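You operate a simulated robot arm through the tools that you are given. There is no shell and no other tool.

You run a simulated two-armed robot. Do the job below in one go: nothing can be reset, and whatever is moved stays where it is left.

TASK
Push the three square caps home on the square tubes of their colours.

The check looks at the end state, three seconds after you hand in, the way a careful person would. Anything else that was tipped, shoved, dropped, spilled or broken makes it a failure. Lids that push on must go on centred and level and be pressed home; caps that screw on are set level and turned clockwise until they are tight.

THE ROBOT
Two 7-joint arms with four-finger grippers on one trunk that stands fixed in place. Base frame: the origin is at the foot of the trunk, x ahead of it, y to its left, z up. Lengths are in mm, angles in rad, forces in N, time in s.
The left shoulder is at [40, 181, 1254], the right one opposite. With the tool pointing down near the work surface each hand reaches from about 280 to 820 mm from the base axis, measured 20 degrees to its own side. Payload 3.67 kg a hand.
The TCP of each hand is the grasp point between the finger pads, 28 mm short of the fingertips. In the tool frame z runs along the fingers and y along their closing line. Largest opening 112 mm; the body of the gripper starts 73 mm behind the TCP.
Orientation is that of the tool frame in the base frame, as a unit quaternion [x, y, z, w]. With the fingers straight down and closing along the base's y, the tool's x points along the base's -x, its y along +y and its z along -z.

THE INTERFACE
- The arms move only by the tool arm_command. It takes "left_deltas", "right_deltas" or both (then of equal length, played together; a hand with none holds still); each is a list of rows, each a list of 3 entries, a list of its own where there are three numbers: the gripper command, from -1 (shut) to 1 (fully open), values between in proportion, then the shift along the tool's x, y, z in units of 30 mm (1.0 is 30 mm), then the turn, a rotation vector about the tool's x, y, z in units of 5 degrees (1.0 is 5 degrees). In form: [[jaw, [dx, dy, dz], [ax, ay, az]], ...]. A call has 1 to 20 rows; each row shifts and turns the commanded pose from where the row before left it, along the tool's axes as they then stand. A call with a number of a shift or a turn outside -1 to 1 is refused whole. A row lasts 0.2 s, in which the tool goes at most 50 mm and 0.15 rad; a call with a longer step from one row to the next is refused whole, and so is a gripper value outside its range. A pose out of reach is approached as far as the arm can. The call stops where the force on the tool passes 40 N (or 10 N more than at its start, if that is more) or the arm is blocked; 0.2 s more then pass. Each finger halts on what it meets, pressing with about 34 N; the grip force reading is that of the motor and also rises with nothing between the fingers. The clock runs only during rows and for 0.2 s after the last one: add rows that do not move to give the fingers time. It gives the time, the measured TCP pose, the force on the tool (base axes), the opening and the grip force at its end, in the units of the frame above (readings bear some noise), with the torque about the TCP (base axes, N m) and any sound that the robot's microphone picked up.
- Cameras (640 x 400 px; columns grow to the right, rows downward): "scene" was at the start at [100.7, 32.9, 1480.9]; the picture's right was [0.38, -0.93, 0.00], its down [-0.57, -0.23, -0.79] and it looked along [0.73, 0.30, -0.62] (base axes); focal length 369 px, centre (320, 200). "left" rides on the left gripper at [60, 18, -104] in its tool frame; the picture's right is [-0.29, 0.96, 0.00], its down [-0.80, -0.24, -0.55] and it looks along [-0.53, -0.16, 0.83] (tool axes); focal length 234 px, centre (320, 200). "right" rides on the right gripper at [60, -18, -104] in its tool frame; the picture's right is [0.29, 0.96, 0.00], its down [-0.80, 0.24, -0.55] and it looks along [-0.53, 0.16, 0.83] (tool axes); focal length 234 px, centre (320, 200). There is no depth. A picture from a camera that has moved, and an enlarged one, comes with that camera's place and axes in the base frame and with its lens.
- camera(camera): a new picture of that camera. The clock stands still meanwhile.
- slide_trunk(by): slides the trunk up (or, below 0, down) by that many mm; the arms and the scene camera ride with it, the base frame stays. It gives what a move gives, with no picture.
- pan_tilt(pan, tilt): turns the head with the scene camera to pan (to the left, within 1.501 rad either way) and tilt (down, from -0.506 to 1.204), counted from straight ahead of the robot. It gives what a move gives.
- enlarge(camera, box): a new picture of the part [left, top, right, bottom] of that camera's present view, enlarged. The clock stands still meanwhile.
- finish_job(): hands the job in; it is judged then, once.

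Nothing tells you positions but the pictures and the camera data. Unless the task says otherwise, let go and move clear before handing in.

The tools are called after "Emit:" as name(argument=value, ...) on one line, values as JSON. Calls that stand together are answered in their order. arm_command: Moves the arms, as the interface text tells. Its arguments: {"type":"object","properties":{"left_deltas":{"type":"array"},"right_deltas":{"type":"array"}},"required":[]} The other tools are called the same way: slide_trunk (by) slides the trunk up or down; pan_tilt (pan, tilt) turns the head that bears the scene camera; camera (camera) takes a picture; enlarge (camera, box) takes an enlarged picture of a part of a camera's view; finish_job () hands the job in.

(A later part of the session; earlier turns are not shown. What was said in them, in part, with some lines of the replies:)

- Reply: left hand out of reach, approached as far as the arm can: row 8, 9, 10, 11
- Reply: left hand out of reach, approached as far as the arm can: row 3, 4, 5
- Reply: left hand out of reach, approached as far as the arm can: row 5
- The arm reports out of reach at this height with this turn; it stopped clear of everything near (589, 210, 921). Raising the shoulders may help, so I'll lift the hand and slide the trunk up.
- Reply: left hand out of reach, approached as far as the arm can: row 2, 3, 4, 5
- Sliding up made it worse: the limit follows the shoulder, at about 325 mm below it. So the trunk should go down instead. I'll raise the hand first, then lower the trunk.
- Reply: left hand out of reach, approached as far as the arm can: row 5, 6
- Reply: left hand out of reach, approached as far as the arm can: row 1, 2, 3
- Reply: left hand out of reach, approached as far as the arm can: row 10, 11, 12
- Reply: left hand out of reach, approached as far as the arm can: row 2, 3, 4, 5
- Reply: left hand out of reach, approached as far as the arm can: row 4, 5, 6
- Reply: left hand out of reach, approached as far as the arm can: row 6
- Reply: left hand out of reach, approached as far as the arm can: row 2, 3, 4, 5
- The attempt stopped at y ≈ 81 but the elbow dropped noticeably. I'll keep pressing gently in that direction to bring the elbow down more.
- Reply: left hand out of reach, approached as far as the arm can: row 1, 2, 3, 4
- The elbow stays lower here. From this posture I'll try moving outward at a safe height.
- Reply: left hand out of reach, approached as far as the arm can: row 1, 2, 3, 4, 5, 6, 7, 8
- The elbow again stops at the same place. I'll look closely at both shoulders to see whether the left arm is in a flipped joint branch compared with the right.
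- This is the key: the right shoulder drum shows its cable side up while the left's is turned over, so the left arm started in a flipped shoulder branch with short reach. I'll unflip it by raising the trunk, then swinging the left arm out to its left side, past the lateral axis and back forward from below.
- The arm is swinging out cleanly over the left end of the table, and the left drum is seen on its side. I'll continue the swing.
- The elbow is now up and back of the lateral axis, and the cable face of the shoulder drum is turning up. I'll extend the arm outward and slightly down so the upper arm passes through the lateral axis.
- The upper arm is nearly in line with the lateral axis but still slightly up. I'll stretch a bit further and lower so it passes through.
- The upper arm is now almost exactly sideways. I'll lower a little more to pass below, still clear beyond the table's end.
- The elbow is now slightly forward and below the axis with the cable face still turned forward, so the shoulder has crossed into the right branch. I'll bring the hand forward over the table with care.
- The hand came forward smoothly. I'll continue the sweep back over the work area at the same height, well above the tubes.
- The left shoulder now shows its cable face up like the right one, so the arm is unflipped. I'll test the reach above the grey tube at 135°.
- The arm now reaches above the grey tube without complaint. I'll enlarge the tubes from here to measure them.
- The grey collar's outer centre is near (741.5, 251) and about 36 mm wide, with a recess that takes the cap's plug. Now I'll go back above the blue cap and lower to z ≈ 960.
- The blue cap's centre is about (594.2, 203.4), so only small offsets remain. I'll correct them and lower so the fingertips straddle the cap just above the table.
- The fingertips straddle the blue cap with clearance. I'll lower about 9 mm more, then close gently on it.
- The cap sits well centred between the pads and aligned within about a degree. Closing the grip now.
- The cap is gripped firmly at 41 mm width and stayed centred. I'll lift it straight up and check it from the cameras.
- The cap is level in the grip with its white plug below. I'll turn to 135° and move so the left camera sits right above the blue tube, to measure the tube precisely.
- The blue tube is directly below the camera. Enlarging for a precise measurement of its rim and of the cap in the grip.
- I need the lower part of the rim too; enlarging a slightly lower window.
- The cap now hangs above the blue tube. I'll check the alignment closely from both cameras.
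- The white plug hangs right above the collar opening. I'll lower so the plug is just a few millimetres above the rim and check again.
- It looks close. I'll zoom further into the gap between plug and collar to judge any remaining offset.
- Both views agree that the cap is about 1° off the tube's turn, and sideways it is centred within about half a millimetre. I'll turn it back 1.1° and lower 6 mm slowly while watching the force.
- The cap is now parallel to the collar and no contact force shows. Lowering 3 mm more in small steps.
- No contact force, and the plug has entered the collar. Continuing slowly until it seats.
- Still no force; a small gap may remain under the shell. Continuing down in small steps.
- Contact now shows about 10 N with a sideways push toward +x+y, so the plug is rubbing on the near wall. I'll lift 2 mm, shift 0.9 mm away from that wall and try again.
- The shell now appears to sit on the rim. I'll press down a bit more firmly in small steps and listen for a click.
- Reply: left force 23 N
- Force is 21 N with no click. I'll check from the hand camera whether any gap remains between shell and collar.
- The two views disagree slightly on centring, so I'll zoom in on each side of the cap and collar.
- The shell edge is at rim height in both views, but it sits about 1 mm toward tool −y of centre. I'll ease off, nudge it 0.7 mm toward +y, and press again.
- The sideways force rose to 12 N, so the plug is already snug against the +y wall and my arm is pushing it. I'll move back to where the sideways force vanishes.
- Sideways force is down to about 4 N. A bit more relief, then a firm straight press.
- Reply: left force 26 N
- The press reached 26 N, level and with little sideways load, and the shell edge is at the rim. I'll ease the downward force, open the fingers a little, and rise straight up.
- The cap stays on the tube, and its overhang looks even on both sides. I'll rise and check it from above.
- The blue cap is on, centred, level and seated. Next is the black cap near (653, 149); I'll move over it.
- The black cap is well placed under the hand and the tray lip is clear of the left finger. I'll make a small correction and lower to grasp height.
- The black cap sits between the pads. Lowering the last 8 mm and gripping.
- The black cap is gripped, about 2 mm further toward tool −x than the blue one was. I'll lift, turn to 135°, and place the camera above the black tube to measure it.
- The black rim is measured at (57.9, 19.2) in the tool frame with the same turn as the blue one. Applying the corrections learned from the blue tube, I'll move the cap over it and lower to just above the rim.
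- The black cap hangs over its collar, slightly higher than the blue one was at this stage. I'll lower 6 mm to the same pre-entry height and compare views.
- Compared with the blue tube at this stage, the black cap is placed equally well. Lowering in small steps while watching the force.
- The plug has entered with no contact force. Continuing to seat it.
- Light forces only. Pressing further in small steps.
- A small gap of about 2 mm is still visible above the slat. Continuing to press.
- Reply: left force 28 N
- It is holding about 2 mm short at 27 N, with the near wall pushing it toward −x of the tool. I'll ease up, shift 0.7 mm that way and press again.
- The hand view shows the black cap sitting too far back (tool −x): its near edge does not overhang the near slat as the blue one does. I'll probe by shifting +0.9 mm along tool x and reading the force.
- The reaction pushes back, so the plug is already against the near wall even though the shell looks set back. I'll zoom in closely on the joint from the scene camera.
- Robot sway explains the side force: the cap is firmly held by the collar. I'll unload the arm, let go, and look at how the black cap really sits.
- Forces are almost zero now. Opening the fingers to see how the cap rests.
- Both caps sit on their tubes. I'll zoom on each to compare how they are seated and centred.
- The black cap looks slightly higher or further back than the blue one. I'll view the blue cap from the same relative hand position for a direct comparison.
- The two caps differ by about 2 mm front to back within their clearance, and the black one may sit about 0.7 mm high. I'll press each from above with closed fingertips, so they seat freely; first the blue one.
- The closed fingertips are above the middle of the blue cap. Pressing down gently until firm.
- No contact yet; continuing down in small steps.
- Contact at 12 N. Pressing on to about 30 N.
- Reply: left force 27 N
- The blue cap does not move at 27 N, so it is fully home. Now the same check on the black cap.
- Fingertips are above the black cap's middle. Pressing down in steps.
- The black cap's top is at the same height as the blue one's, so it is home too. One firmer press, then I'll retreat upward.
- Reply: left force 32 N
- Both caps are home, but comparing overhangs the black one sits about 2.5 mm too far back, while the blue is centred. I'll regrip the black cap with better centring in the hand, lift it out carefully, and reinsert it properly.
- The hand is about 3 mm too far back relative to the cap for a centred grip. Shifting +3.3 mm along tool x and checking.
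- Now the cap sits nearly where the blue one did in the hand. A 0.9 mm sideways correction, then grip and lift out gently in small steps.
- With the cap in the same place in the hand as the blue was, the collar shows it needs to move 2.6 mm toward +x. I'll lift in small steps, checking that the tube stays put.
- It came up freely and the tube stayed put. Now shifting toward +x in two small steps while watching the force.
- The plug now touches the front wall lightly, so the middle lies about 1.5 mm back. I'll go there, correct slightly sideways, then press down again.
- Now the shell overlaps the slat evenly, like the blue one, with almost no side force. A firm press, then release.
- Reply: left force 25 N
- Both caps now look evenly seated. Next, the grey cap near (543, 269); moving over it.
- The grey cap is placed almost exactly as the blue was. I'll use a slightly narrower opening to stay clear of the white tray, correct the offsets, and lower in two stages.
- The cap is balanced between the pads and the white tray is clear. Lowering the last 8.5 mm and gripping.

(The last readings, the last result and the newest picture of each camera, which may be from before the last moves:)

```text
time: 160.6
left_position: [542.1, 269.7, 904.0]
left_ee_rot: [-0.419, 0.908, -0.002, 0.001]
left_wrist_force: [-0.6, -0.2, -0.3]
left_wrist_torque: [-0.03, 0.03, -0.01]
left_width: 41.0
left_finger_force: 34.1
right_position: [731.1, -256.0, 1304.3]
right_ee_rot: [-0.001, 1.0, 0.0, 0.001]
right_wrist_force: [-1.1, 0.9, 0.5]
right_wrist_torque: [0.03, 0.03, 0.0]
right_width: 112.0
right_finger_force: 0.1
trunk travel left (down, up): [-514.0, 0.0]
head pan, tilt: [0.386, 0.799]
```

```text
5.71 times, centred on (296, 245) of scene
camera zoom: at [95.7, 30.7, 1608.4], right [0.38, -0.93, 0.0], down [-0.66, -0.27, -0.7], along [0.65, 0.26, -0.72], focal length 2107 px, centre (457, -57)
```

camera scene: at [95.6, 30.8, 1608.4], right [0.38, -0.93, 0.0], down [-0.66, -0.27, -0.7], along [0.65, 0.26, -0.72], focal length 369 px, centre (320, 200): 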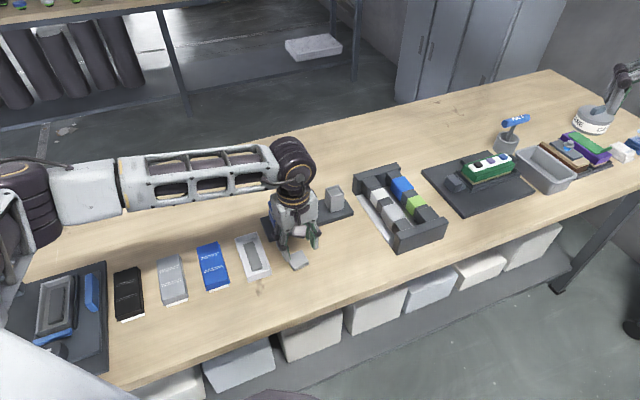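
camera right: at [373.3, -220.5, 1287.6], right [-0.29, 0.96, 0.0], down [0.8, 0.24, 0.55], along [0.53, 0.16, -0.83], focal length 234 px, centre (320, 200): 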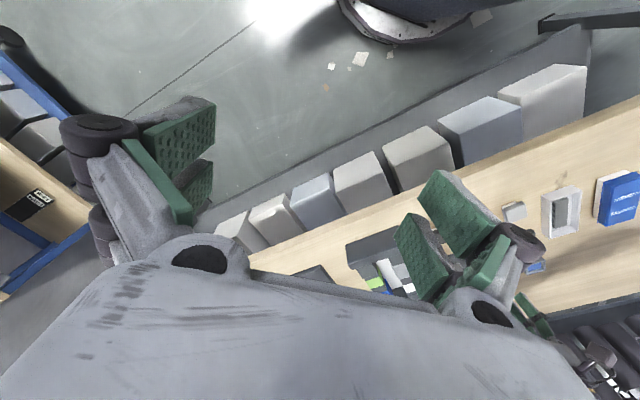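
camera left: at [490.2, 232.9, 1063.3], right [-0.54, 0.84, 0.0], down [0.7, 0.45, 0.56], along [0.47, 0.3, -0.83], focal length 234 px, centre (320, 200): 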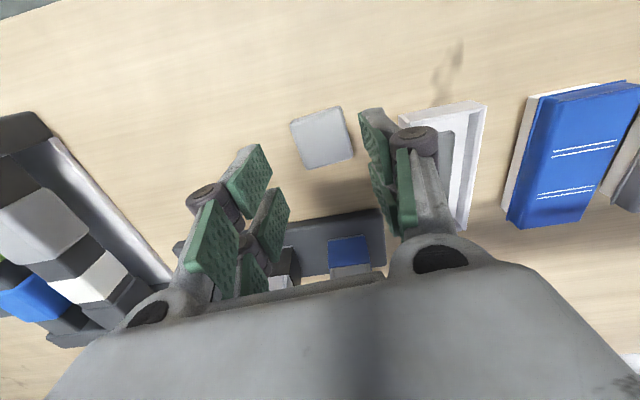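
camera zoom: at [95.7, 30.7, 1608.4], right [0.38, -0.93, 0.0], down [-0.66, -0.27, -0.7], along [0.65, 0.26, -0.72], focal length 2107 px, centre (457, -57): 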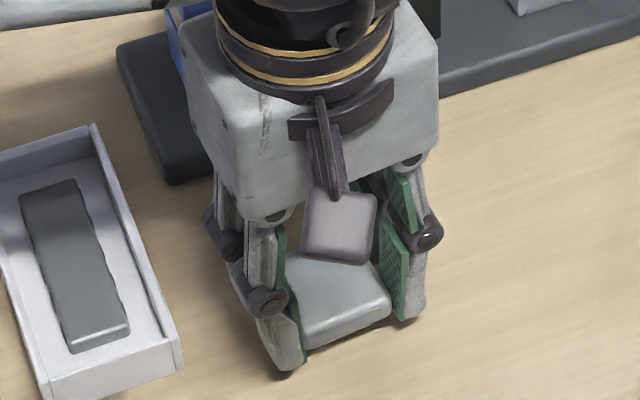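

The grey cap is gripped in the same place in the hand as the blue was. I'll lift it high enough to clear the other caps and go to the viewing position over the grey tube.

Emit:
arm_command(left_deltas=[[-1, [0, 0, -0.2], [0, 0, 0]], [-1, [0, 0, -0.9], [0, 0, 0]], [-1, [0, 0, -0.9], [0, 0, 0]], [-1, [0, 0, -0.9], [0, 0, 0]], [-1, [0, 0, -0.83], [0, 0, 0]], [-1, [0, 0, 0], [0, 0, 0.92]], [-1, [-0.7, -0.639, 0], [0, 0, 0]], [-1, [-0.7, -0.639, 0], [0, 0, 0]], [-1, [-0.7, -0.639, 0], [0, 0, 0]], [-1, [-0.7, -0.639, 0], [0, 0, 0]], [-1, [-0.7, -0.639, 0], [0, 0, 0]], [-1, [-0.7, -0.639, 0], [0, 0, 0]], [-1, [-0.7, -0.639, 0], [0, 0, 0]], [-1, [0, 0, 0], [0, 0, 0]], [-1, [0, 0, 0], [0, 0, 0]]])

Emit:
camera(camera="left")

Emit:
camera(camera="scene")

```text
time: 163.8
left_position: [742.0, 278.8, 1015.6]
left_ee_rot: [-0.382, 0.924, -0.003, 0.001]
left_wrist_force: [0.9, -0.6, -0.9]
left_wrist_torque: [0.02, 0.03, -0.02]
left_width: 40.9
left_finger_force: 33.6
right_position: [731.1, -257.8, 1305.2]
right_ee_rot: [0.0, 1.0, 0.0, 0.0]
right_wrist_force: [0.0, 0.1, -0.3]
right_wrist_torque: [0.03, 0.0, -0.01]
right_width: 111.9
right_finger_force: 0.0
trunk travel left (down, up): [-514.0, 0.0]
head pan, tilt: [0.386, 0.799]
```

```text
taken
camera left: at [687.1, 249.7, 1118.8], right [-0.47, 0.88, 0.0], down [0.73, 0.39, 0.56], along [0.49, 0.26, -0.83], focal length 234 px, centre (320, 200)
```

left: 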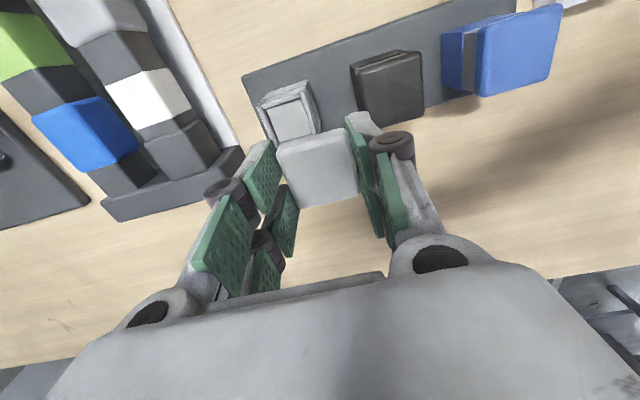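

```text
taken
camera scene: at [95.2, 31.1, 1608.4], right [0.38, -0.93, 0.0], down [-0.66, -0.27, -0.7], along [0.65, 0.26, -0.72], focal length 369 px, centre (320, 200)
```

scene: 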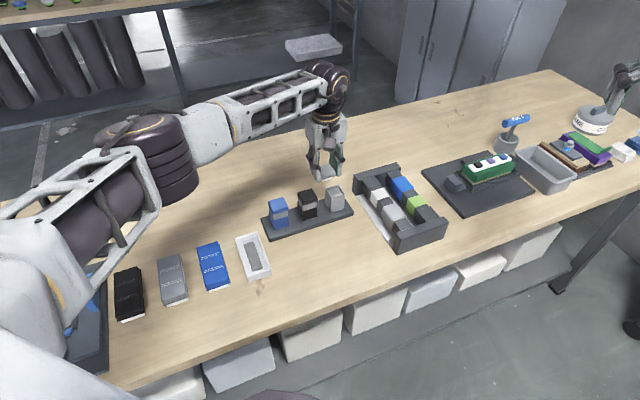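

No reach problems so far. Continuing to the position where the camera is over the grey tube.

Emit:
arm_command(left_deltas=[[-1, [-0.682, -0.619, 0], [0, 0, 0]], [-1, [-0.682, -0.619, 0], [0, 0, 0]], [-1, [0, 0, 0], [0, 0, 0]], [-1, [0, 0, 0], [0, 0, 0]], [-1, [0, 0, 0], [0, 0, 0]]])

Emit:
enlarge(camera="left", box=[264, 0, 376, 100])

Emit:
enlarge(camera="left", box=[240, 110, 400, 220])

```text
time: 165.0
left_position: [779.8, 278.6, 1022.7]
left_ee_rot: [-0.382, 0.924, -0.001, 0.001]
left_wrist_force: [0.2, -0.4, -0.6]
left_wrist_torque: [0.01, 0.0, -0.01]
left_width: 41.0
left_finger_force: 34.3
left hand out of reach, approached as far as the arm can: row 2
right_position: [731.6, -259.6, 1303.5]
right_ee_rot: [0.0, 1.0, 0.001, 0.0]
right_wrist_force: [0.0, -0.6, 0.3]
right_wrist_torque: [-0.02, 0.0, 0.01]
right_width: 111.9
right_finger_force: 0.0
trunk travel left (down, up): [-514.0, 0.0]
head pan, tilt: [0.386, 0.799]
```

```text
4.00 times, centred on (320, 50) of left
camera zoom: at [724.4, 249.4, 1125.2], right [-0.47, 0.88, 0.0], down [0.73, 0.39, 0.56], along [0.49, 0.26, -0.83], focal length 937 px, centre (320, 800)
```

zoom: 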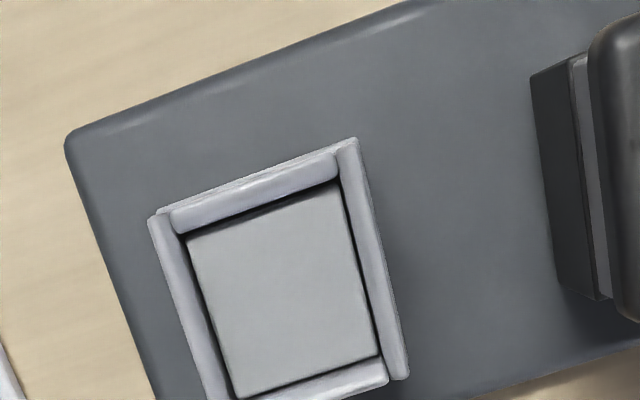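

```text
3.64 times, centred on (320, 165) of left
camera zoom: at [724.4, 249.4, 1125.2], right [-0.47, 0.88, 0.0], down [0.73, 0.39, 0.56], along [0.49, 0.26, -0.83], focal length 852 px, centre (320, 327)
```

zoom: 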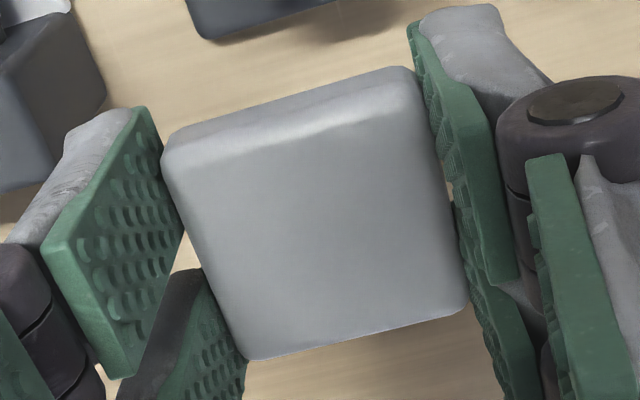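

The viewing point is slightly short of ideal but the grey rim is visible. I'll enlarge a lower window to see all of it.

Emit:
enlarge(camera="left", box=[264, 20, 376, 120])

```text
4.00 times, centred on (320, 70) of left
camera zoom: at [724.4, 249.4, 1125.2], right [-0.47, 0.88, 0.0], down [0.73, 0.39, 0.56], along [0.49, 0.26, -0.83], focal length 937 px, centre (320, 720)
```

zoom: 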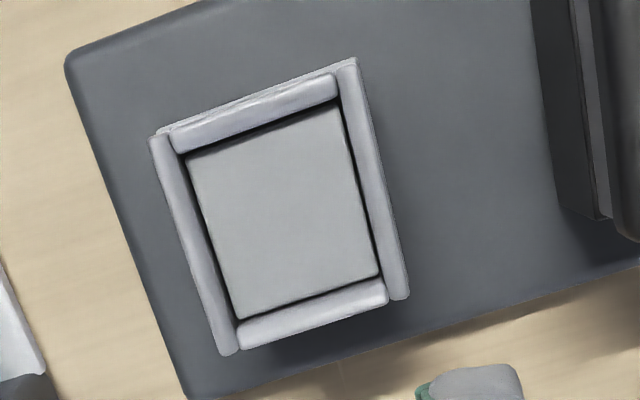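

The grey rim centre is at about (44.7, 6.9) in the tool frame. I'll move the cap over it and lower to just above the rim for the final check.

Emit:
arm_command(left_deltas=[[-1, [0.725, 0.087, 0], [0, 0, 0]], [-1, [0.725, 0.087, 0], [0, 0, 0]], [-1, [0, 0, 0], [0, 0, 0]], [-1, [0, 0, 0.6], [0, 0, 0]], [-1, [0, 0, 0.6], [0, 0, 0]], [-1, [0, 0, 0.2], [0, 0, 0]], [-1, [0, 0, 0], [0, 0, 0]], [-1, [0, 0, 0], [0, 0, 0]]])

Emit:
enlarge(camera="left", box=[272, 95, 368, 155])

Emit:
enlarge(camera="scene", box=[312, 180, 360, 210])

```text
time: 166.8
left_position: [743.6, 254.4, 980.0]
left_ee_rot: [-0.382, 0.924, -0.002, 0.001]
left_wrist_force: [0.3, 0.2, 0.3]
left_wrist_torque: [0.01, 0.01, -0.04]
left_width: 41.2
left_finger_force: 34.0
right_position: [732.0, -258.7, 1303.5]
right_ee_rot: [-0.001, 1.0, 0.0, 0.0]
right_wrist_force: [0.5, -0.4, -0.7]
right_wrist_torque: [-0.03, 0.01, -0.01]
right_width: 112.0
right_finger_force: 0.1
trunk travel left (down, up): [-514.0, 0.0]
head pan, tilt: [0.386, 0.799]
```

```text
6.67 times, centred on (320, 125) of left
camera zoom: at [688.7, 224.9, 1083.4], right [-0.47, 0.88, 0.0], down [0.73, 0.39, 0.56], along [0.49, 0.26, -0.83], focal length 1561 px, centre (320, 700)
```

zoom: 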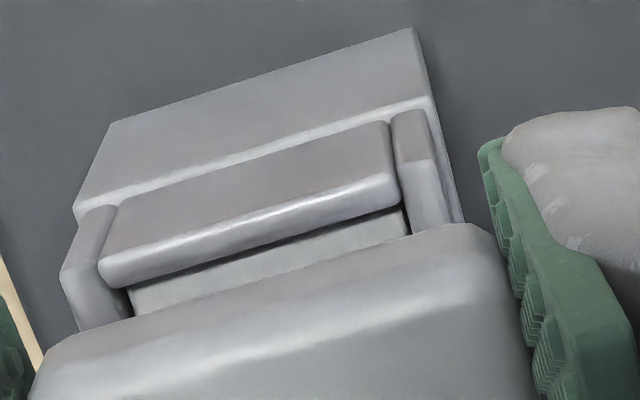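

```text
13.33 times, centred on (336, 195) of scene
camera zoom: at [95.8, 30.4, 1608.4], right [0.38, -0.93, 0.0], down [-0.66, -0.27, -0.7], along [0.65, 0.26, -0.72], focal length 4916 px, centre (107, 267)
```

zoom: 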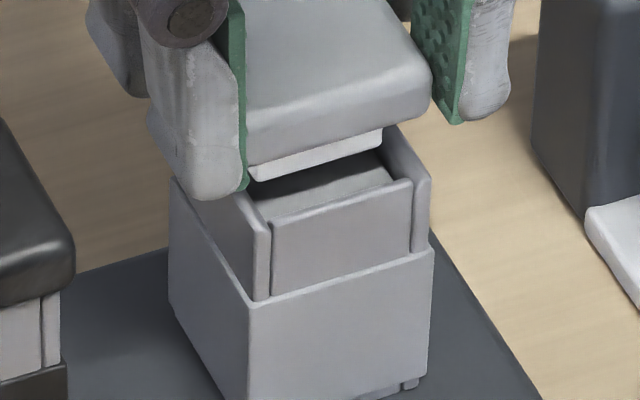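

Both views show the grey cap about 2.5 mm too far back and 2–3 mm off sideways. Correcting and checking again.

Emit:
arm_command(left_deltas=[[-1, [0.083, -0.08, 0], [0, 0, 0]], [-1, [0, 0, 0], [0, 0, 0]], [-1, [0, 0, 0.1], [0, 0, 0]], [-1, [0, 0, 0], [0, 0, 0]], [-1, [0, 0, 0], [0, 0, 0]]])

Emit:
enlarge(camera="left", box=[272, 95, 368, 155])

Emit:
enlarge(camera="scene", box=[316, 182, 356, 207])

```text
time: 168.0
left_position: [743.5, 250.9, 977.5]
left_ee_rot: [-0.382, 0.924, -0.001, 0.001]
left_wrist_force: [-0.2, -0.9, -1.0]
left_wrist_torque: [0.03, 0.0, 0.02]
left_width: 41.2
left_finger_force: 34.2
right_position: [731.9, -256.9, 1303.8]
right_ee_rot: [-0.001, 1.0, 0.001, 0.0]
right_wrist_force: [-0.1, -0.3, -0.7]
right_wrist_torque: [-0.01, -0.02, 0.01]
right_width: 112.2
right_finger_force: 0.0
trunk travel left (down, up): [-514.0, 0.0]
head pan, tilt: [0.386, 0.799]
```

```text
6.67 times, centred on (320, 125) of left
camera zoom: at [688.0, 222.0, 1080.1], right [-0.47, 0.88, 0.0], down [0.73, 0.39, 0.56], along [0.49, 0.26, -0.83], focal length 1561 px, centre (320, 700)
```

zoom: 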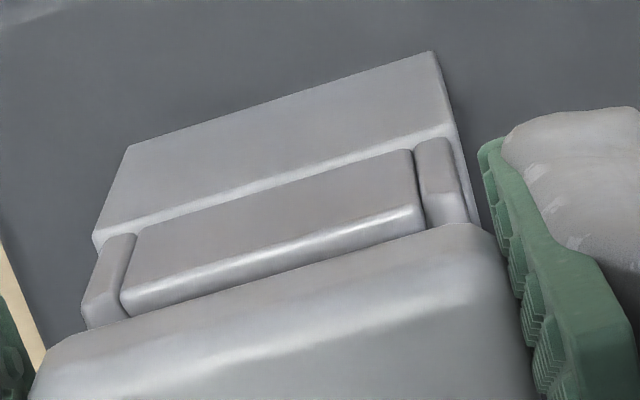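

```text
16.00 times, centred on (336, 194) of scene
camera zoom: at [95.7, 30.6, 1608.4], right [0.38, -0.93, 0.0], down [-0.66, -0.27, -0.7], along [0.65, 0.26, -0.72], focal length 5899 px, centre (64, 288)
```

zoom: 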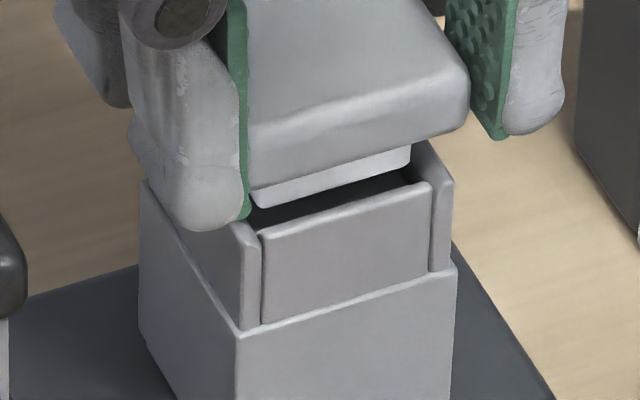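

Now it is close: front-to-back matches the reference and sideways is within about 1 mm. A 0.8 mm sideways correction, then lowering slowly.

Emit:
arm_command(left_deltas=[[-1, [0, -0.027, 0], [0, 0, 0]], [-1, [0, 0, 0], [0, 0, 0]], [-1, [0, 0, 0.05], [0, 0, 0]], [-1, [0, 0, 0.05], [0, 0, 0]], [-1, [0, 0, 0], [0, 0, 0]]])

Emit:
enlarge(camera="scene", box=[316, 182, 356, 207])

Emit:
enlarge(camera="left", box=[272, 95, 368, 155])

```text
time: 169.2
left_position: [743.6, 251.4, 974.6]
left_ee_rot: [-0.382, 0.924, -0.002, 0.002]
left_wrist_force: [-0.3, 1.2, 2.5]
left_wrist_torque: [0.04, 0.03, 0.03]
left_width: 41.2
left_finger_force: 33.5
right_position: [730.8, -258.2, 1304.6]
right_ee_rot: [-0.001, 1.0, 0.0, 0.0]
right_wrist_force: [1.1, 0.9, -1.1]
right_wrist_torque: [-0.01, -0.01, 0.03]
right_width: 112.5
right_finger_force: 0.1
trunk travel left (down, up): [-514.0, 0.0]
head pan, tilt: [0.386, 0.799]
```

```text
16.00 times, centred on (336, 194) of scene
camera zoom: at [95.3, 30.7, 1608.4], right [0.38, -0.93, 0.0], down [-0.66, -0.27, -0.7], along [0.65, 0.26, -0.72], focal length 5899 px, centre (64, 288)
```

zoom: 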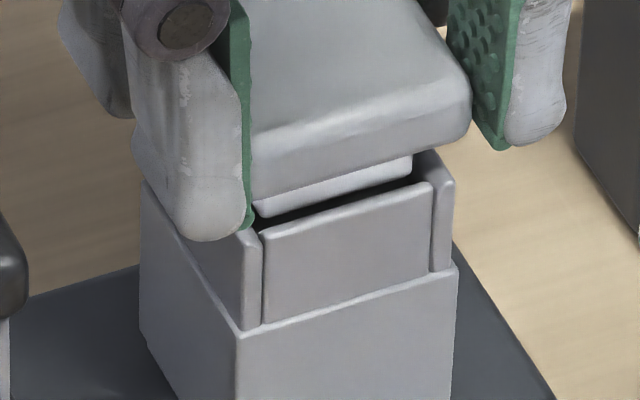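

```text
6.67 times, centred on (320, 125) of left
camera zoom: at [688.5, 221.8, 1077.4], right [-0.47, 0.88, 0.0], down [0.73, 0.39, 0.56], along [0.49, 0.26, -0.83], focal length 1561 px, centre (320, 700)
```

zoom: 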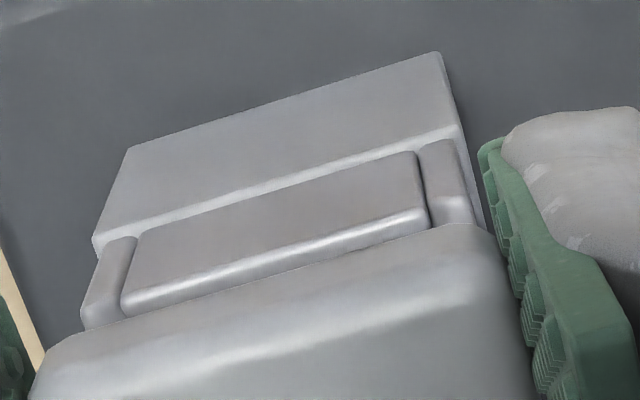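

A light contact of 2.5 N shows the plug touching an edge. The views say another 0.9 mm sideways and 0.4 mm forward, so I'll lift slightly, shift, and try again.

Emit:
arm_command(left_deltas=[[-1, [0, 0, -0.08], [0, 0, 0]], [-1, [0.013, -0.03, 0], [0, 0, 0]], [-1, [0, 0, 0], [0, 0, 0]], [-1, [0, 0, 0.04], [0, 0, 0]], [-1, [0, 0, 0.04], [0, 0, 0]], [-1, [0, 0, 0.05], [0, 0, 0]], [-1, [0, 0, 0], [0, 0, 0]]])

Emit:
enlarge(camera="scene", box=[316, 182, 356, 207])

Emit:
enlarge(camera="left", box=[272, 95, 368, 155])

```text
time: 170.8
left_position: [745.4, 251.1, 970.1]
left_ee_rot: [-0.381, 0.924, -0.001, 0.001]
left_wrist_force: [0.4, 0.3, -0.6]
left_wrist_torque: [0.01, 0.03, -0.03]
left_width: 41.1
left_finger_force: 33.9
right_position: [731.6, -256.8, 1303.4]
right_ee_rot: [-0.001, 1.0, 0.0, 0.0]
right_wrist_force: [-0.8, 0.2, 0.2]
right_wrist_torque: [0.02, 0.0, -0.03]
right_width: 111.7
right_finger_force: 0.1
trunk travel left (down, up): [-514.0, 0.0]
head pan, tilt: [0.386, 0.799]
```

```text
16.00 times, centred on (336, 194) of scene
camera zoom: at [95.9, 30.9, 1608.3], right [0.38, -0.93, 0.0], down [-0.66, -0.27, -0.7], along [0.65, 0.26, -0.72], focal length 5899 px, centre (64, 288)
```

zoom: 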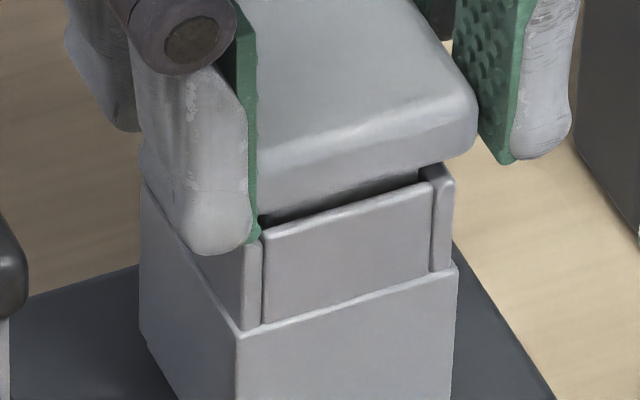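

```text
6.67 times, centred on (320, 125) of left
camera zoom: at [689.2, 220.9, 1074.0], right [-0.47, 0.88, 0.0], down [0.73, 0.39, 0.56], along [0.49, 0.26, -0.83], focal length 1561 px, centre (320, 700)
```

zoom: 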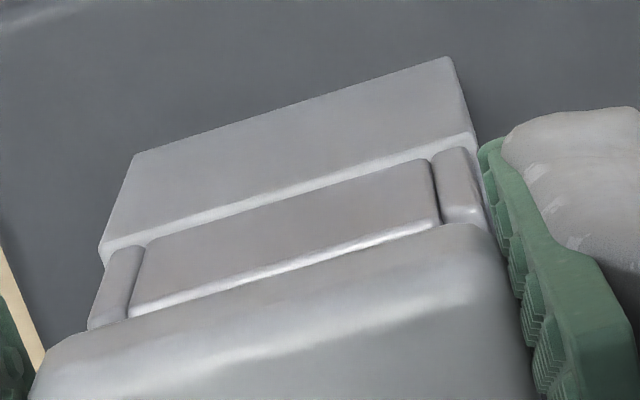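

The plug is inside the collar with no force. The cap edge suggests it is still about 0.9 mm too far back, so I'll shift that forward, then seat it.

Emit:
arm_command(left_deltas=[[-1, [0.03, 0, 0], [0, 0, 0]], [-1, [0, 0, 0], [0, 0, 0]]])

Emit:
arm_command(left_deltas=[[-1, [0, 0, 0.05], [0, 0, 0]], [-1, [0, 0, 0.05], [0, 0, 0]], [-1, [0, 0, 0], [0, 0, 0]]])

Emit:
enlarge(camera="scene", box=[316, 182, 356, 207])

Emit:
enlarge(camera="left", box=[272, 95, 368, 155])

```text
time: 171.4
left_position: [743.7, 250.8, 970.3]
left_ee_rot: [-0.382, 0.924, -0.002, 0.001]
left_wrist_force: [-0.2, 1.9, -0.5]
left_wrist_torque: [0.05, 0.03, 0.02]
left_width: 41.0
left_finger_force: 33.6
right_position: [731.6, -257.3, 1305.1]
right_ee_rot: [-0.002, 1.0, 0.0, 0.0]
right_wrist_force: [0.1, 0.7, -0.3]
right_wrist_torque: [-0.01, 0.03, 0.02]
right_width: 111.9
right_finger_force: 0.1
trunk travel left (down, up): [-514.0, 0.0]
head pan, tilt: [0.386, 0.799]
```

```text
time: 172.2
left_position: [743.9, 250.3, 968.6]
left_ee_rot: [-0.383, 0.924, -0.001, 0.001]
left_wrist_force: [-4.4, 4.9, 1.0]
left_wrist_torque: [0.17, 0.16, 0.04]
left_width: 40.8
left_finger_force: 34.2
right_position: [730.7, -256.6, 1305.3]
right_ee_rot: [-0.001, 1.0, 0.0, 0.001]
right_wrist_force: [0.2, -0.1, 0.0]
right_wrist_torque: [0.02, 0.01, 0.02]
right_width: 112.0
right_finger_force: 0.1
trunk travel left (down, up): [-514.0, 0.0]
head pan, tilt: [0.386, 0.799]
```

```text
16.00 times, centred on (336, 194) of scene
camera zoom: at [94.8, 31.4, 1608.4], right [0.38, -0.93, 0.0], down [-0.66, -0.27, -0.7], along [0.65, 0.26, -0.72], focal length 5899 px, centre (64, 288)
```

zoom: 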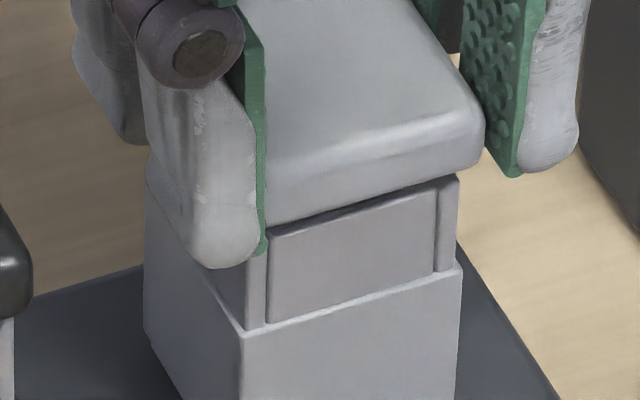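

```text
6.67 times, centred on (320, 125) of left
camera zoom: at [688.5, 220.0, 1071.9], right [-0.47, 0.88, 0.0], down [0.73, 0.39, 0.56], along [0.49, 0.26, -0.83], focal length 1561 px, centre (320, 700)
```

zoom: 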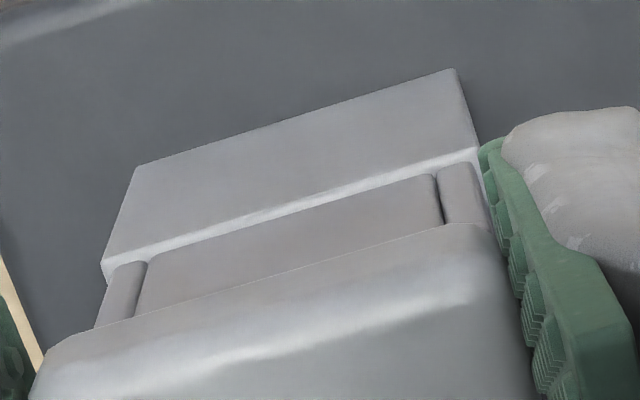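

Front-to-back is good now; a 6.6 N side reaction shows I'm about 1.2 mm too far toward −y. Relieving that before seating.

Emit:
arm_command(left_deltas=[[-1, [0, 0.04, 0], [0, 0, 0]], [-1, [0, 0, 0], [0, 0, 0]], [-1, [0, 0, 0], [0, 0, 0]]])

Emit:
arm_command(left_deltas=[[-1, [0, 0, 0.04], [0, 0, 0]], [-1, [0, 0, 0.04], [0, 0, 0]], [-1, [0, 0, 0], [0, 0, 0]]])

```text
time: 173.0
left_position: [743.5, 251.3, 968.4]
left_ee_rot: [-0.381, 0.924, -0.002, 0.002]
left_wrist_force: [-1.2, 1.2, 0.1]
left_wrist_torque: [0.06, 0.03, -0.01]
left_width: 41.1
left_finger_force: 34.1
right_position: [731.5, -257.1, 1304.3]
right_ee_rot: [0.0, 1.0, 0.001, 0.0]
right_wrist_force: [-0.1, 0.4, 0.0]
right_wrist_torque: [-0.03, -0.03, -0.01]
right_width: 112.1
right_finger_force: 0.0
trunk travel left (down, up): [-514.0, 0.0]
head pan, tilt: [0.386, 0.799]
```

```text
time: 173.8
left_position: [743.3, 249.3, 966.1]
left_ee_rot: [-0.382, 0.924, -0.002, 0.002]
left_wrist_force: [0.1, 0.4, 5.9]
left_wrist_torque: [0.05, 0.09, -0.01]
left_width: 41.0
left_finger_force: 34.2
right_position: [730.0, -258.1, 1303.9]
right_ee_rot: [-0.002, 1.0, 0.0, 0.0]
right_wrist_force: [-0.4, 0.0, -0.6]
right_wrist_torque: [-0.01, -0.03, 0.0]
right_width: 111.8
right_finger_force: 0.0
trunk travel left (down, up): [-514.0, 0.0]
head pan, tilt: [0.386, 0.799]
```

Side forces are gone and seating contact begins at 6 N. Checking the view, then pressing firmly.

Emit:
arm_command(left_deltas=[[-1, [0, 0, 0.03], [0, 0, 0]], [-1, [0, 0, 0.03], [0, 0, 0]], [-1, [0, 0, 0.03], [0, 0, 0]], [-1, [0, 0, 0], [0, 0, 0]]])

Emit:
enlarge(camera="scene", box=[316, 182, 356, 207])

Emit:
enlarge(camera="left", box=[272, 95, 368, 155])

```text
time: 174.8
left_position: [744.0, 249.2, 966.4]
left_ee_rot: [-0.383, 0.924, -0.002, 0.002]
left_wrist_force: [6.6, 1.4, 21.4]
left_wrist_torque: [-0.32, 0.22, -0.09]
left_width: 40.9
left_finger_force: 34.0
right_position: [729.5, -258.2, 1305.5]
right_ee_rot: [-0.001, 1.0, 0.0, 0.001]
right_wrist_force: [0.6, -0.2, -0.1]
right_wrist_torque: [0.01, -0.01, 0.02]
right_width: 111.9
right_finger_force: 0.0
trunk travel left (down, up): [-514.0, 0.0]
head pan, tilt: [0.386, 0.799]
```

```text
16.00 times, centred on (336, 194) of scene
camera zoom: at [93.9, 30.1, 1608.6], right [0.38, -0.93, 0.0], down [-0.66, -0.27, -0.7], along [0.65, 0.26, -0.72], focal length 5899 px, centre (64, 288)
```

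zoom: 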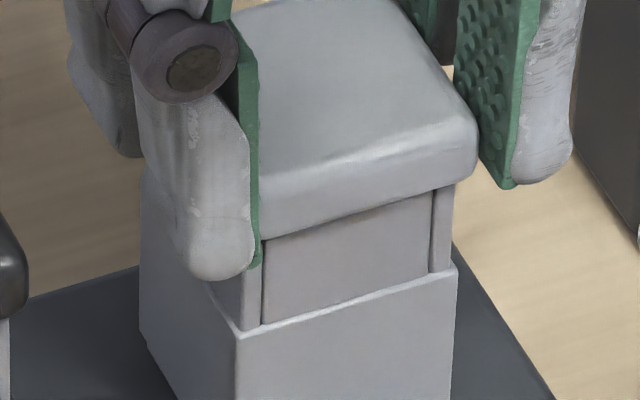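

```text
6.67 times, centred on (320, 125) of left
camera zoom: at [687.9, 220.2, 1069.2], right [-0.47, 0.88, -0.01], down [0.73, 0.4, 0.56], along [0.49, 0.26, -0.83], focal length 1561 px, centre (320, 700)
```

zoom: 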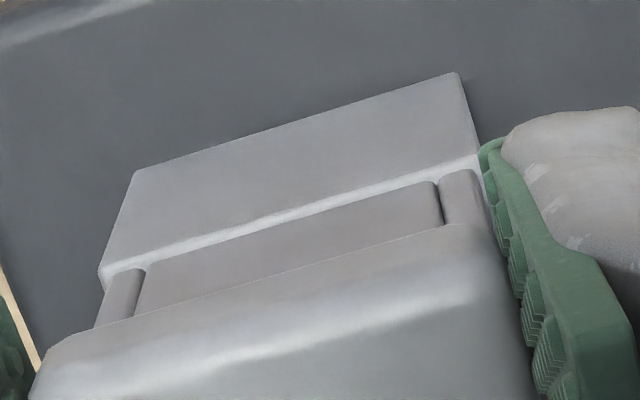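

The grey cap is pressed to 21 N and overhangs evenly. Unloading, releasing, and rising.

Emit:
arm_command(left_deltas=[[-1, [0, 0, -0.04], [0, 0, 0]], [-1, [0, 0, -0.04], [0, 0, 0]], [-1, [0, 0, 0], [0, 0, 0]], [-0.2, [0, 0, 0], [0, 0, 0]], [-0.05, [0, 0, 0], [0, 0, 0]], [-0.05, [0, 0, -0.3], [0, 0, 0]], [-0.05, [0, 0, -0.7], [0, 0, 0]], [-0.05, [0, 0, -0.7], [0, 0, 0]], [-0.05, [0, 0, 0], [0, 0, 0]]])

Emit:
enlarge(camera="left", box=[240, 80, 400, 180])

Emit:
enlarge(camera="scene", box=[260, 175, 364, 240])

```text
time: 176.8
left_position: [744.3, 249.1, 1016.7]
left_ee_rot: [-0.382, 0.924, -0.002, 0.001]
left_wrist_force: [0.5, 0.1, 0.0]
left_wrist_torque: [-0.01, -0.02, -0.03]
left_width: 53.1
left_finger_force: 0.1
right_position: [731.3, -257.6, 1303.3]
right_ee_rot: [-0.002, 1.0, 0.0, 0.0]
right_wrist_force: [0.1, -0.4, 0.5]
right_wrist_torque: [0.01, 0.01, -0.01]
right_width: 111.9
right_finger_force: 0.0
trunk travel left (down, up): [-514.0, 0.0]
head pan, tilt: [0.386, 0.799]
```

```text
4.00 times, centred on (320, 130) of left
camera zoom: at [688.7, 220.1, 1119.2], right [-0.47, 0.88, 0.0], down [0.73, 0.39, 0.56], along [0.49, 0.26, -0.83], focal length 937 px, centre (320, 480)
```

zoom: 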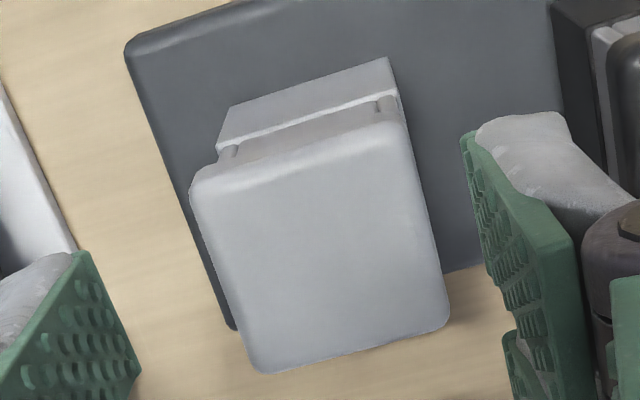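

```text
6.15 times, centred on (312, 208) of scene
camera zoom: at [96.1, 30.7, 1608.3], right [0.38, -0.93, 0.0], down [-0.66, -0.27, -0.7], along [0.65, 0.26, -0.72], focal length 2269 px, centre (369, 154)
```

zoom: 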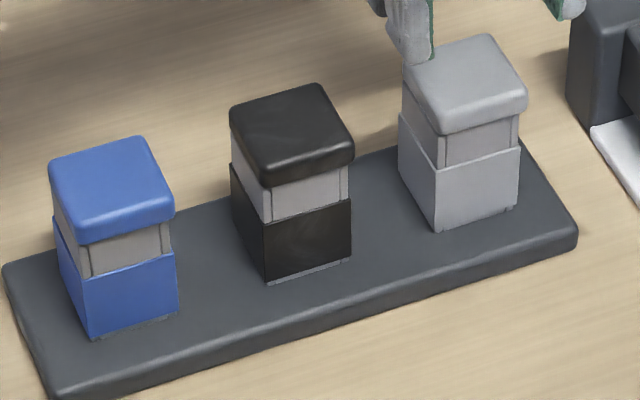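

All three caps are on. I'll verify the grey one is fully home by pressing its middle with closed fingertips, as with the others.

Emit:
arm_command(left_deltas=[[-1, [0, 0, 0], [0, 0, 0]], [-1, [0, 0, 0], [0, 0, 0]], [-1, [0, 0, 0.5], [0, 0, 0]], [-1, [0, 0, 0.5], [0, 0, 0]], [-1, [0, 0, 0.12], [0, 0, 0]], [-1, [0, 0, 0], [0, 0, 0]]])

Emit:
enlarge(camera="scene", box=[304, 155, 368, 215])

```text
time: 178.2
left_position: [742.9, 249.9, 983.9]
left_ee_rot: [-0.382, 0.924, -0.001, 0.001]
left_wrist_force: [0.0, -0.3, 0.3]
left_wrist_torque: [0.02, 0.0, 0.02]
left_width: 0.0
left_finger_force: 33.7
right_position: [730.2, -257.4, 1305.1]
right_ee_rot: [0.0, 1.0, 0.0, 0.0]
right_wrist_force: [-0.3, -0.2, -0.3]
right_wrist_torque: [0.0, 0.01, -0.02]
right_width: 112.2
right_finger_force: 0.0
trunk travel left (down, up): [-514.0, 0.0]
head pan, tilt: [0.386, 0.799]
```

```text
6.67 times, centred on (336, 185) of scene
camera zoom: at [95.8, 30.6, 1608.4], right [0.38, -0.93, 0.0], down [-0.66, -0.27, -0.7], along [0.65, 0.26, -0.72], focal length 2458 px, centre (213, 300)
```

zoom: 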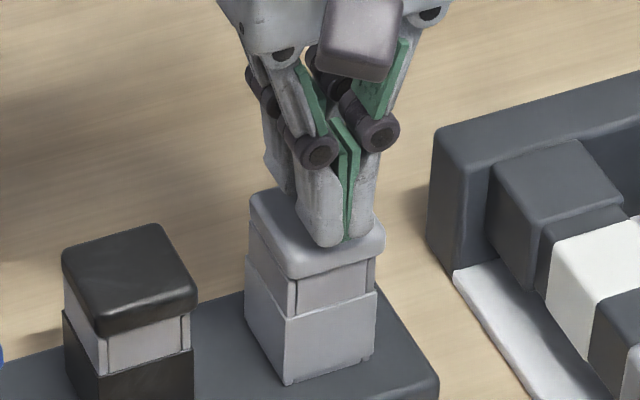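

Pressing down in steps on the grey cap.

Emit:
arm_command(left_deltas=[[-1, [0, 0, 0.08], [0, 0, 0]], [-1, [0, 0, 0.05], [0, 0, 0]], [-1, [0, 0, 0.04], [0, 0, 0]], [-1, [0, 0, 0.04], [0, 0, 0]], [-1, [0, 0, 0], [0, 0, 0]]])

Emit:
arm_command(left_deltas=[[-1, [0, 0, 0.04], [0, 0, 0]], [-1, [0, 0, 0.04], [0, 0, 0]], [-1, [0, 0, 0.04], [0, 0, 0]], [-1, [0, 0, 0], [0, 0, 0]]])

Emit:
arm_command(left_deltas=[[-1, [0, 0, 0.04], [0, 0, 0]], [-1, [0, 0, 0.05], [0, 0, 0]], [-1, [0, 0, 0], [0, 0, 0]]])

```text
time: 179.4
left_position: [743.2, 251.1, 975.7]
left_ee_rot: [-0.382, 0.924, -0.001, 0.0]
left_wrist_force: [-0.2, -0.4, 0.2]
left_wrist_torque: [0.05, 0.0, 0.0]
left_width: 0.0
left_finger_force: 34.1
right_position: [731.3, -256.7, 1303.9]
right_ee_rot: [0.0, 1.0, 0.0, 0.001]
right_wrist_force: [-0.2, -0.6, -0.6]
right_wrist_torque: [0.0, -0.02, 0.01]
right_width: 112.0
right_finger_force: 0.0
trunk travel left (down, up): [-514.0, 0.0]
head pan, tilt: [0.386, 0.799]
```

```text
time: 180.4
left_position: [743.2, 249.0, 975.4]
left_ee_rot: [-0.382, 0.924, -0.003, 0.002]
left_wrist_force: [-1.5, -0.8, 12.4]
left_wrist_torque: [-0.05, 0.02, 0.02]
left_width: 5.9
left_finger_force: 34.2
right_position: [729.4, -256.5, 1305.6]
right_ee_rot: [0.0, 1.0, 0.001, 0.001]
right_wrist_force: [0.4, -0.9, 0.1]
right_wrist_torque: [0.0, -0.01, -0.02]
right_width: 112.0
right_finger_force: 0.0
trunk travel left (down, up): [-514.0, 0.0]
head pan, tilt: [0.386, 0.799]
```

```text
time: 181.2
left_position: [743.6, 250.5, 975.4]
left_ee_rot: [-0.382, 0.924, -0.003, 0.004]
left_wrist_force: [3.2, 2.7, 34.4]
left_wrist_torque: [0.01, 0.03, -0.1]
left_width: 6.1
left_finger_force: 34.4
right_position: [727.2, -257.9, 1306.2]
right_ee_rot: [-0.001, 1.0, 0.0, 0.001]
right_wrist_force: [-0.4, -0.1, 0.2]
right_wrist_torque: [0.01, 0.01, 0.0]
right_width: 112.0
right_finger_force: 0.0
trunk travel left (down, up): [-514.0, 0.0]
head pan, tilt: [0.386, 0.799]
```

The grey cap is home, at the same height as the others. One last check press on the black cap, since it was reinserted.

Emit:
arm_command(left_deltas=[[-1, [0, 0, -0.34], [0, 0, 0]], [-1, [0, 0, -0.5], [0, 0, 0]], [-1, [0, 0, -0.5], [0, 0, 0]], [-1, [0, 0.852, 0], [0, 0, 0]], [-1, [0, 0.852, 0], [0, 0, 0]], [-1, [0, 0.852, 0], [0, 0, 0]], [-1, [0, 0, 0], [0, 0, 0]], [-1, [0, 0, 0.5], [0, 0, 0]], [-1, [0, 0, 0.4], [0, 0, 0]], [-1, [0, 0, 0], [0, 0, 0]]])

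Emit:
enlarge(camera="scene", box=[280, 160, 344, 220])

```text
time: 183.4
left_position: [691.3, 304.1, 981.9]
left_ee_rot: [-0.382, 0.924, -0.002, 0.0]
left_wrist_force: [0.2, 1.0, -0.4]
left_wrist_torque: [-0.01, 0.01, 0.01]
left_width: 0.1
left_finger_force: 33.9
right_position: [731.1, -257.9, 1305.8]
right_ee_rot: [-0.001, 1.0, 0.0, 0.0]
right_wrist_force: [0.3, -0.5, 0.0]
right_wrist_torque: [0.0, 0.01, -0.01]
right_width: 112.0
right_finger_force: 0.1
trunk travel left (down, up): [-514.0, 0.0]
head pan, tilt: [0.386, 0.799]
```

```text
6.67 times, centred on (312, 190) of scene
camera zoom: at [95.8, 30.6, 1608.4], right [0.38, -0.93, 0.0], down [-0.66, -0.27, -0.7], along [0.65, 0.26, -0.72], focal length 2458 px, centre (373, 267)
```

zoom: 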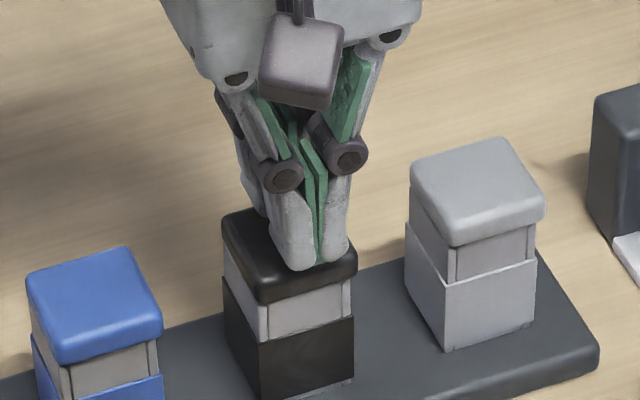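

Centring the fingertips slightly better over the black cap, then pressing.

Emit:
arm_command(left_deltas=[[-1, [-0.07, 0.08, 0], [0, 0, 0]], [-1, [0, 0, 0.08], [0, 0, 0]], [-1, [0, 0, 0.05], [0, 0, 0]], [-1, [0, 0, 0.04], [0, 0, 0]], [-1, [0, 0, 0.04], [0, 0, 0]], [-1, [0, 0, 0], [0, 0, 0]]])

Emit:
arm_command(left_deltas=[[-1, [0, 0, 0.04], [0, 0, 0]], [-1, [0, 0, 0.04], [0, 0, 0]], [-1, [0, 0, 0.04], [0, 0, 0]], [-1, [0, 0, 0], [0, 0, 0]]])

Emit:
arm_command(left_deltas=[[-1, [0, 0, 0.04], [0, 0, 0]], [-1, [0, 0, 0.04], [0, 0, 0]], [-1, [0, 0, 0], [0, 0, 0]]])

```text
time: 184.8
left_position: [689.3, 308.2, 977.3]
left_ee_rot: [-0.381, 0.924, -0.001, 0.001]
left_wrist_force: [0.3, -0.5, -0.6]
left_wrist_torque: [0.01, 0.01, 0.0]
left_width: 0.0
left_finger_force: 34.3
right_position: [731.9, -257.8, 1306.3]
right_ee_rot: [-0.001, 1.0, 0.0, 0.0]
right_wrist_force: [0.0, -0.2, -0.2]
right_wrist_torque: [0.03, 0.02, -0.01]
right_width: 111.8
right_finger_force: 0.2
trunk travel left (down, up): [-514.0, 0.0]
head pan, tilt: [0.386, 0.799]
```

```text
time: 185.8
left_position: [688.7, 308.2, 974.7]
left_ee_rot: [-0.382, 0.924, -0.001, 0.001]
left_wrist_force: [0.5, 1.0, 7.8]
left_wrist_torque: [0.01, 0.01, -0.04]
left_width: 6.0
left_finger_force: 34.2
right_position: [731.2, -257.2, 1304.9]
right_ee_rot: [-0.001, 1.0, 0.0, 0.0]
right_wrist_force: [-0.3, 0.1, -0.3]
right_wrist_torque: [0.01, -0.01, 0.0]
right_width: 111.9
right_finger_force: 0.0
trunk travel left (down, up): [-514.0, 0.0]
head pan, tilt: [0.386, 0.799]
```

```text
time: 186.6
left_position: [689.4, 308.4, 975.0]
left_ee_rot: [-0.382, 0.924, -0.003, 0.004]
left_wrist_force: [3.9, 6.4, 27.5]
left_wrist_torque: [0.11, -0.02, 0.0]
left_width: 6.1
left_finger_force: 34.5
right_position: [728.4, -256.4, 1306.7]
right_ee_rot: [-0.001, 1.0, -0.001, 0.001]
right_wrist_force: [0.1, 0.2, 0.2]
right_wrist_torque: [-0.02, -0.02, 0.02]
right_width: 111.9
right_finger_force: 0.1
trunk travel left (down, up): [-514.0, 0.0]
head pan, tilt: [0.386, 0.799]
```

All three are home at the same height. Retreating upward and away, then a final inspection of the scene.

Emit:
arm_command(left_deltas=[[-1, [0, 0, -0.3], [0, 0, 0]], [-1, [0, 0, -0.9], [0, 0, 0]], [-1, [0, 0, -0.9], [0, 0, 0]], [-1, [0, 0, -0.9], [0, 0, 0]], [-1, [0, 0, -0.9], [0, 0, 0]], [-1, [0, 0, -0.9], [0, 0, 0]], [0.2, [0.8, 0.5, 0], [0, 0, 0]], [0.2, [0.8, 0.5, 0], [0, 0, 0]], [0.2, [0.8, 0.5, 0], [0, 0, 0]], [0.2, [0.8, 0.5, 0], [0, 0, 0]], [0.2, [0.8, 0.5, 0], [0, 0, 0]], [0.2, [0, 0, 0], [0, 0, 0]]])

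Emit:
camera(camera="scene")

Emit:
camera(camera="left")

Emit:
enlarge(camera="scene", box=[256, 175, 368, 245])

```text
time: 189.2
left_position: [549.4, 278.1, 1115.6]
left_ee_rot: [-0.382, 0.924, -0.001, 0.001]
left_wrist_force: [1.1, 0.4, -0.1]
left_wrist_torque: [0.02, -0.02, 0.03]
left_width: 67.1
left_finger_force: 0.1
right_position: [730.1, -257.4, 1304.5]
right_ee_rot: [-0.001, 1.0, 0.0, 0.0]
right_wrist_force: [-0.1, 0.7, 0.2]
right_wrist_torque: [0.03, 0.0, 0.02]
right_width: 111.9
right_finger_force: 0.1
trunk travel left (down, up): [-514.0, 0.0]
head pan, tilt: [0.386, 0.799]
```

```text
taken
camera scene: at [96.2, 30.5, 1608.3], right [0.38, -0.93, 0.0], down [-0.66, -0.27, -0.7], along [0.65, 0.26, -0.72], focal length 369 px, centre (320, 200)
```

scene: 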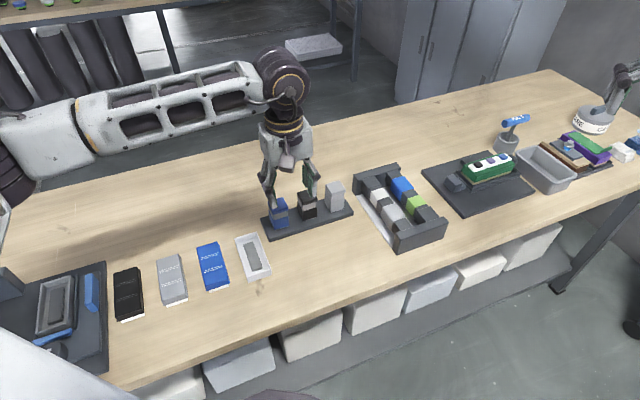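

```text
taken
camera left: at [494.3, 247.8, 1219.3], right [-0.47, 0.88, 0.0], down [0.73, 0.39, 0.56], along [0.49, 0.26, -0.83], focal length 234 px, centre (320, 200)
```

left: 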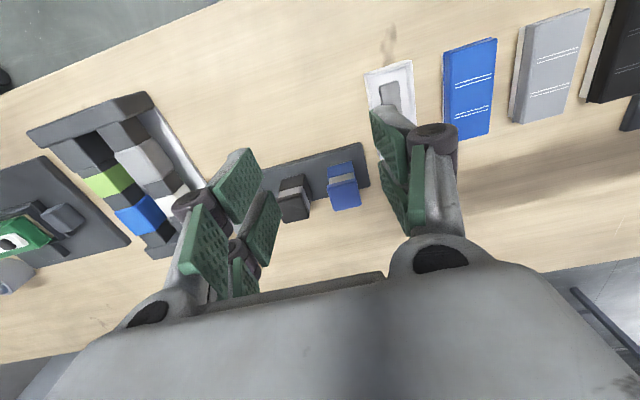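

```text
5.71 times, centred on (312, 210) of scene
camera zoom: at [96.2, 30.5, 1608.3], right [0.38, -0.93, 0.0], down [-0.66, -0.27, -0.7], along [0.65, 0.26, -0.72], focal length 2107 px, centre (366, 143)
```

zoom: 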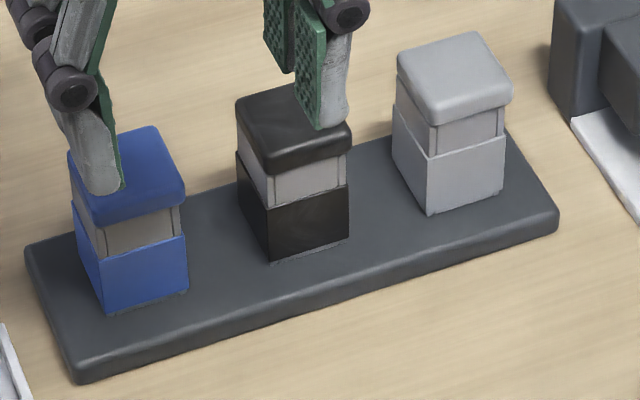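

The hand still blocks part of the view; I'll move it further left and take a last clear look.

Emit:
arm_command(left_deltas=[[0.2, [0.3, 0.9, -0.2], [0, 0, 0]], [0.2, [0.3, 0.9, -0.2], [0, 0, 0]], [0.2, [0.3, 0.9, -0.2], [0, 0, 0]], [0.2, [0.3, 0.9, -0.2], [0, 0, 0]], [0.2, [0.3, 0.9, -0.2], [0, 0, 0]], [0.2, [0, 0, 0], [0, 0, 0]]])

Emit:
enlarge(camera="scene", box=[256, 180, 352, 240])

Emit:
camera(camera="scene")

```text
time: 190.6
left_position: [423.8, 340.2, 1145.9]
left_ee_rot: [-0.382, 0.924, -0.002, 0.001]
left_wrist_force: [-0.4, -0.4, -0.3]
left_wrist_torque: [-0.02, 0.01, 0.02]
left_width: 67.1
left_finger_force: 0.1
right_position: [732.6, -257.2, 1304.4]
right_ee_rot: [-0.001, 1.0, 0.001, -0.001]
right_wrist_force: [-0.6, -0.1, 0.0]
right_wrist_torque: [0.02, 0.02, 0.02]
right_width: 112.1
right_finger_force: 0.0
trunk travel left (down, up): [-514.0, 0.0]
head pan, tilt: [0.386, 0.799]
```

```text
6.67 times, centred on (304, 210) of scene
camera zoom: at [96.6, 30.3, 1608.3], right [0.38, -0.93, 0.0], down [-0.66, -0.27, -0.7], along [0.65, 0.26, -0.72], focal length 2458 px, centre (427, 133)
```

zoom: 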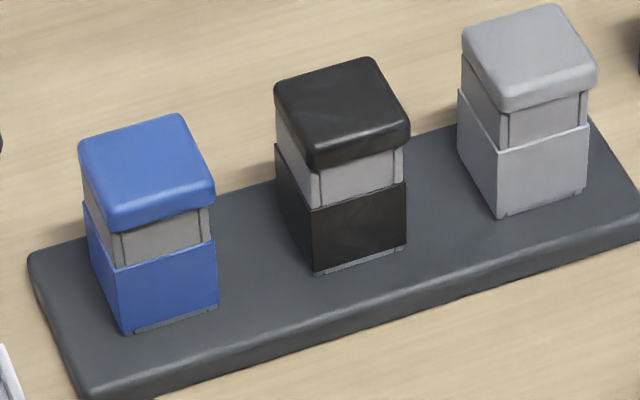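

```text
taken
camera scene: at [96.6, 30.3, 1608.3], right [0.38, -0.93, 0.0], down [-0.66, -0.27, -0.7], along [0.65, 0.26, -0.72], focal length 369 px, centre (320, 200)
```

scene: 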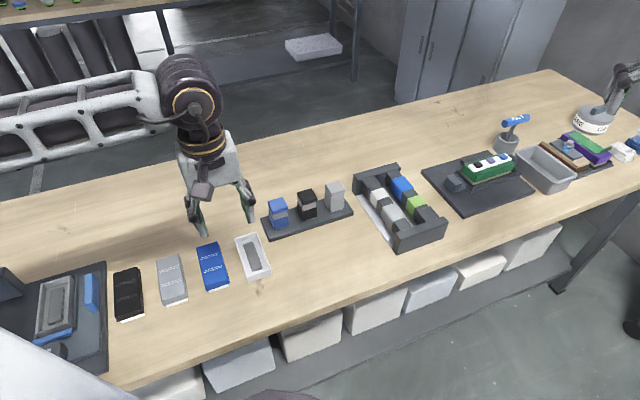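

All three caps sit level, centred and pressed home on the tubes of their own colours. Nothing else on the table has moved, and both hands are empty and clear, so I'm handing the job in.

Emit:
finish_job()

```text
The job is handed in.
```

The blue, black and grey caps are each on the tube of their own colour, and I have handed the job in. I don't have the result of the check.

- **Seating:** I pressed each cap from above with closed fingertips, at about 27–34 N. None of them sank further, and all three tops were at the same height.
- **Centring and level:** In the last pictures all three look level, with similar overhang. My pictures only judge this to about a millimetre. The black cap first went in about 2.5 mm too far back, so I lifted it out partway and reset it. The blue cap may sit up to a millimetre toward the front.
- **Everything else:** I saw nothing tipped, shoved or moved on the table or the rack. Both hands are empty and clear.

The left arm began in a posture with too little reach for the grey tube. I raised the trunk and swung that arm out past the left end of the table and back to fix this. It touched nothing on the way, and the trunk is still at its highest setting.
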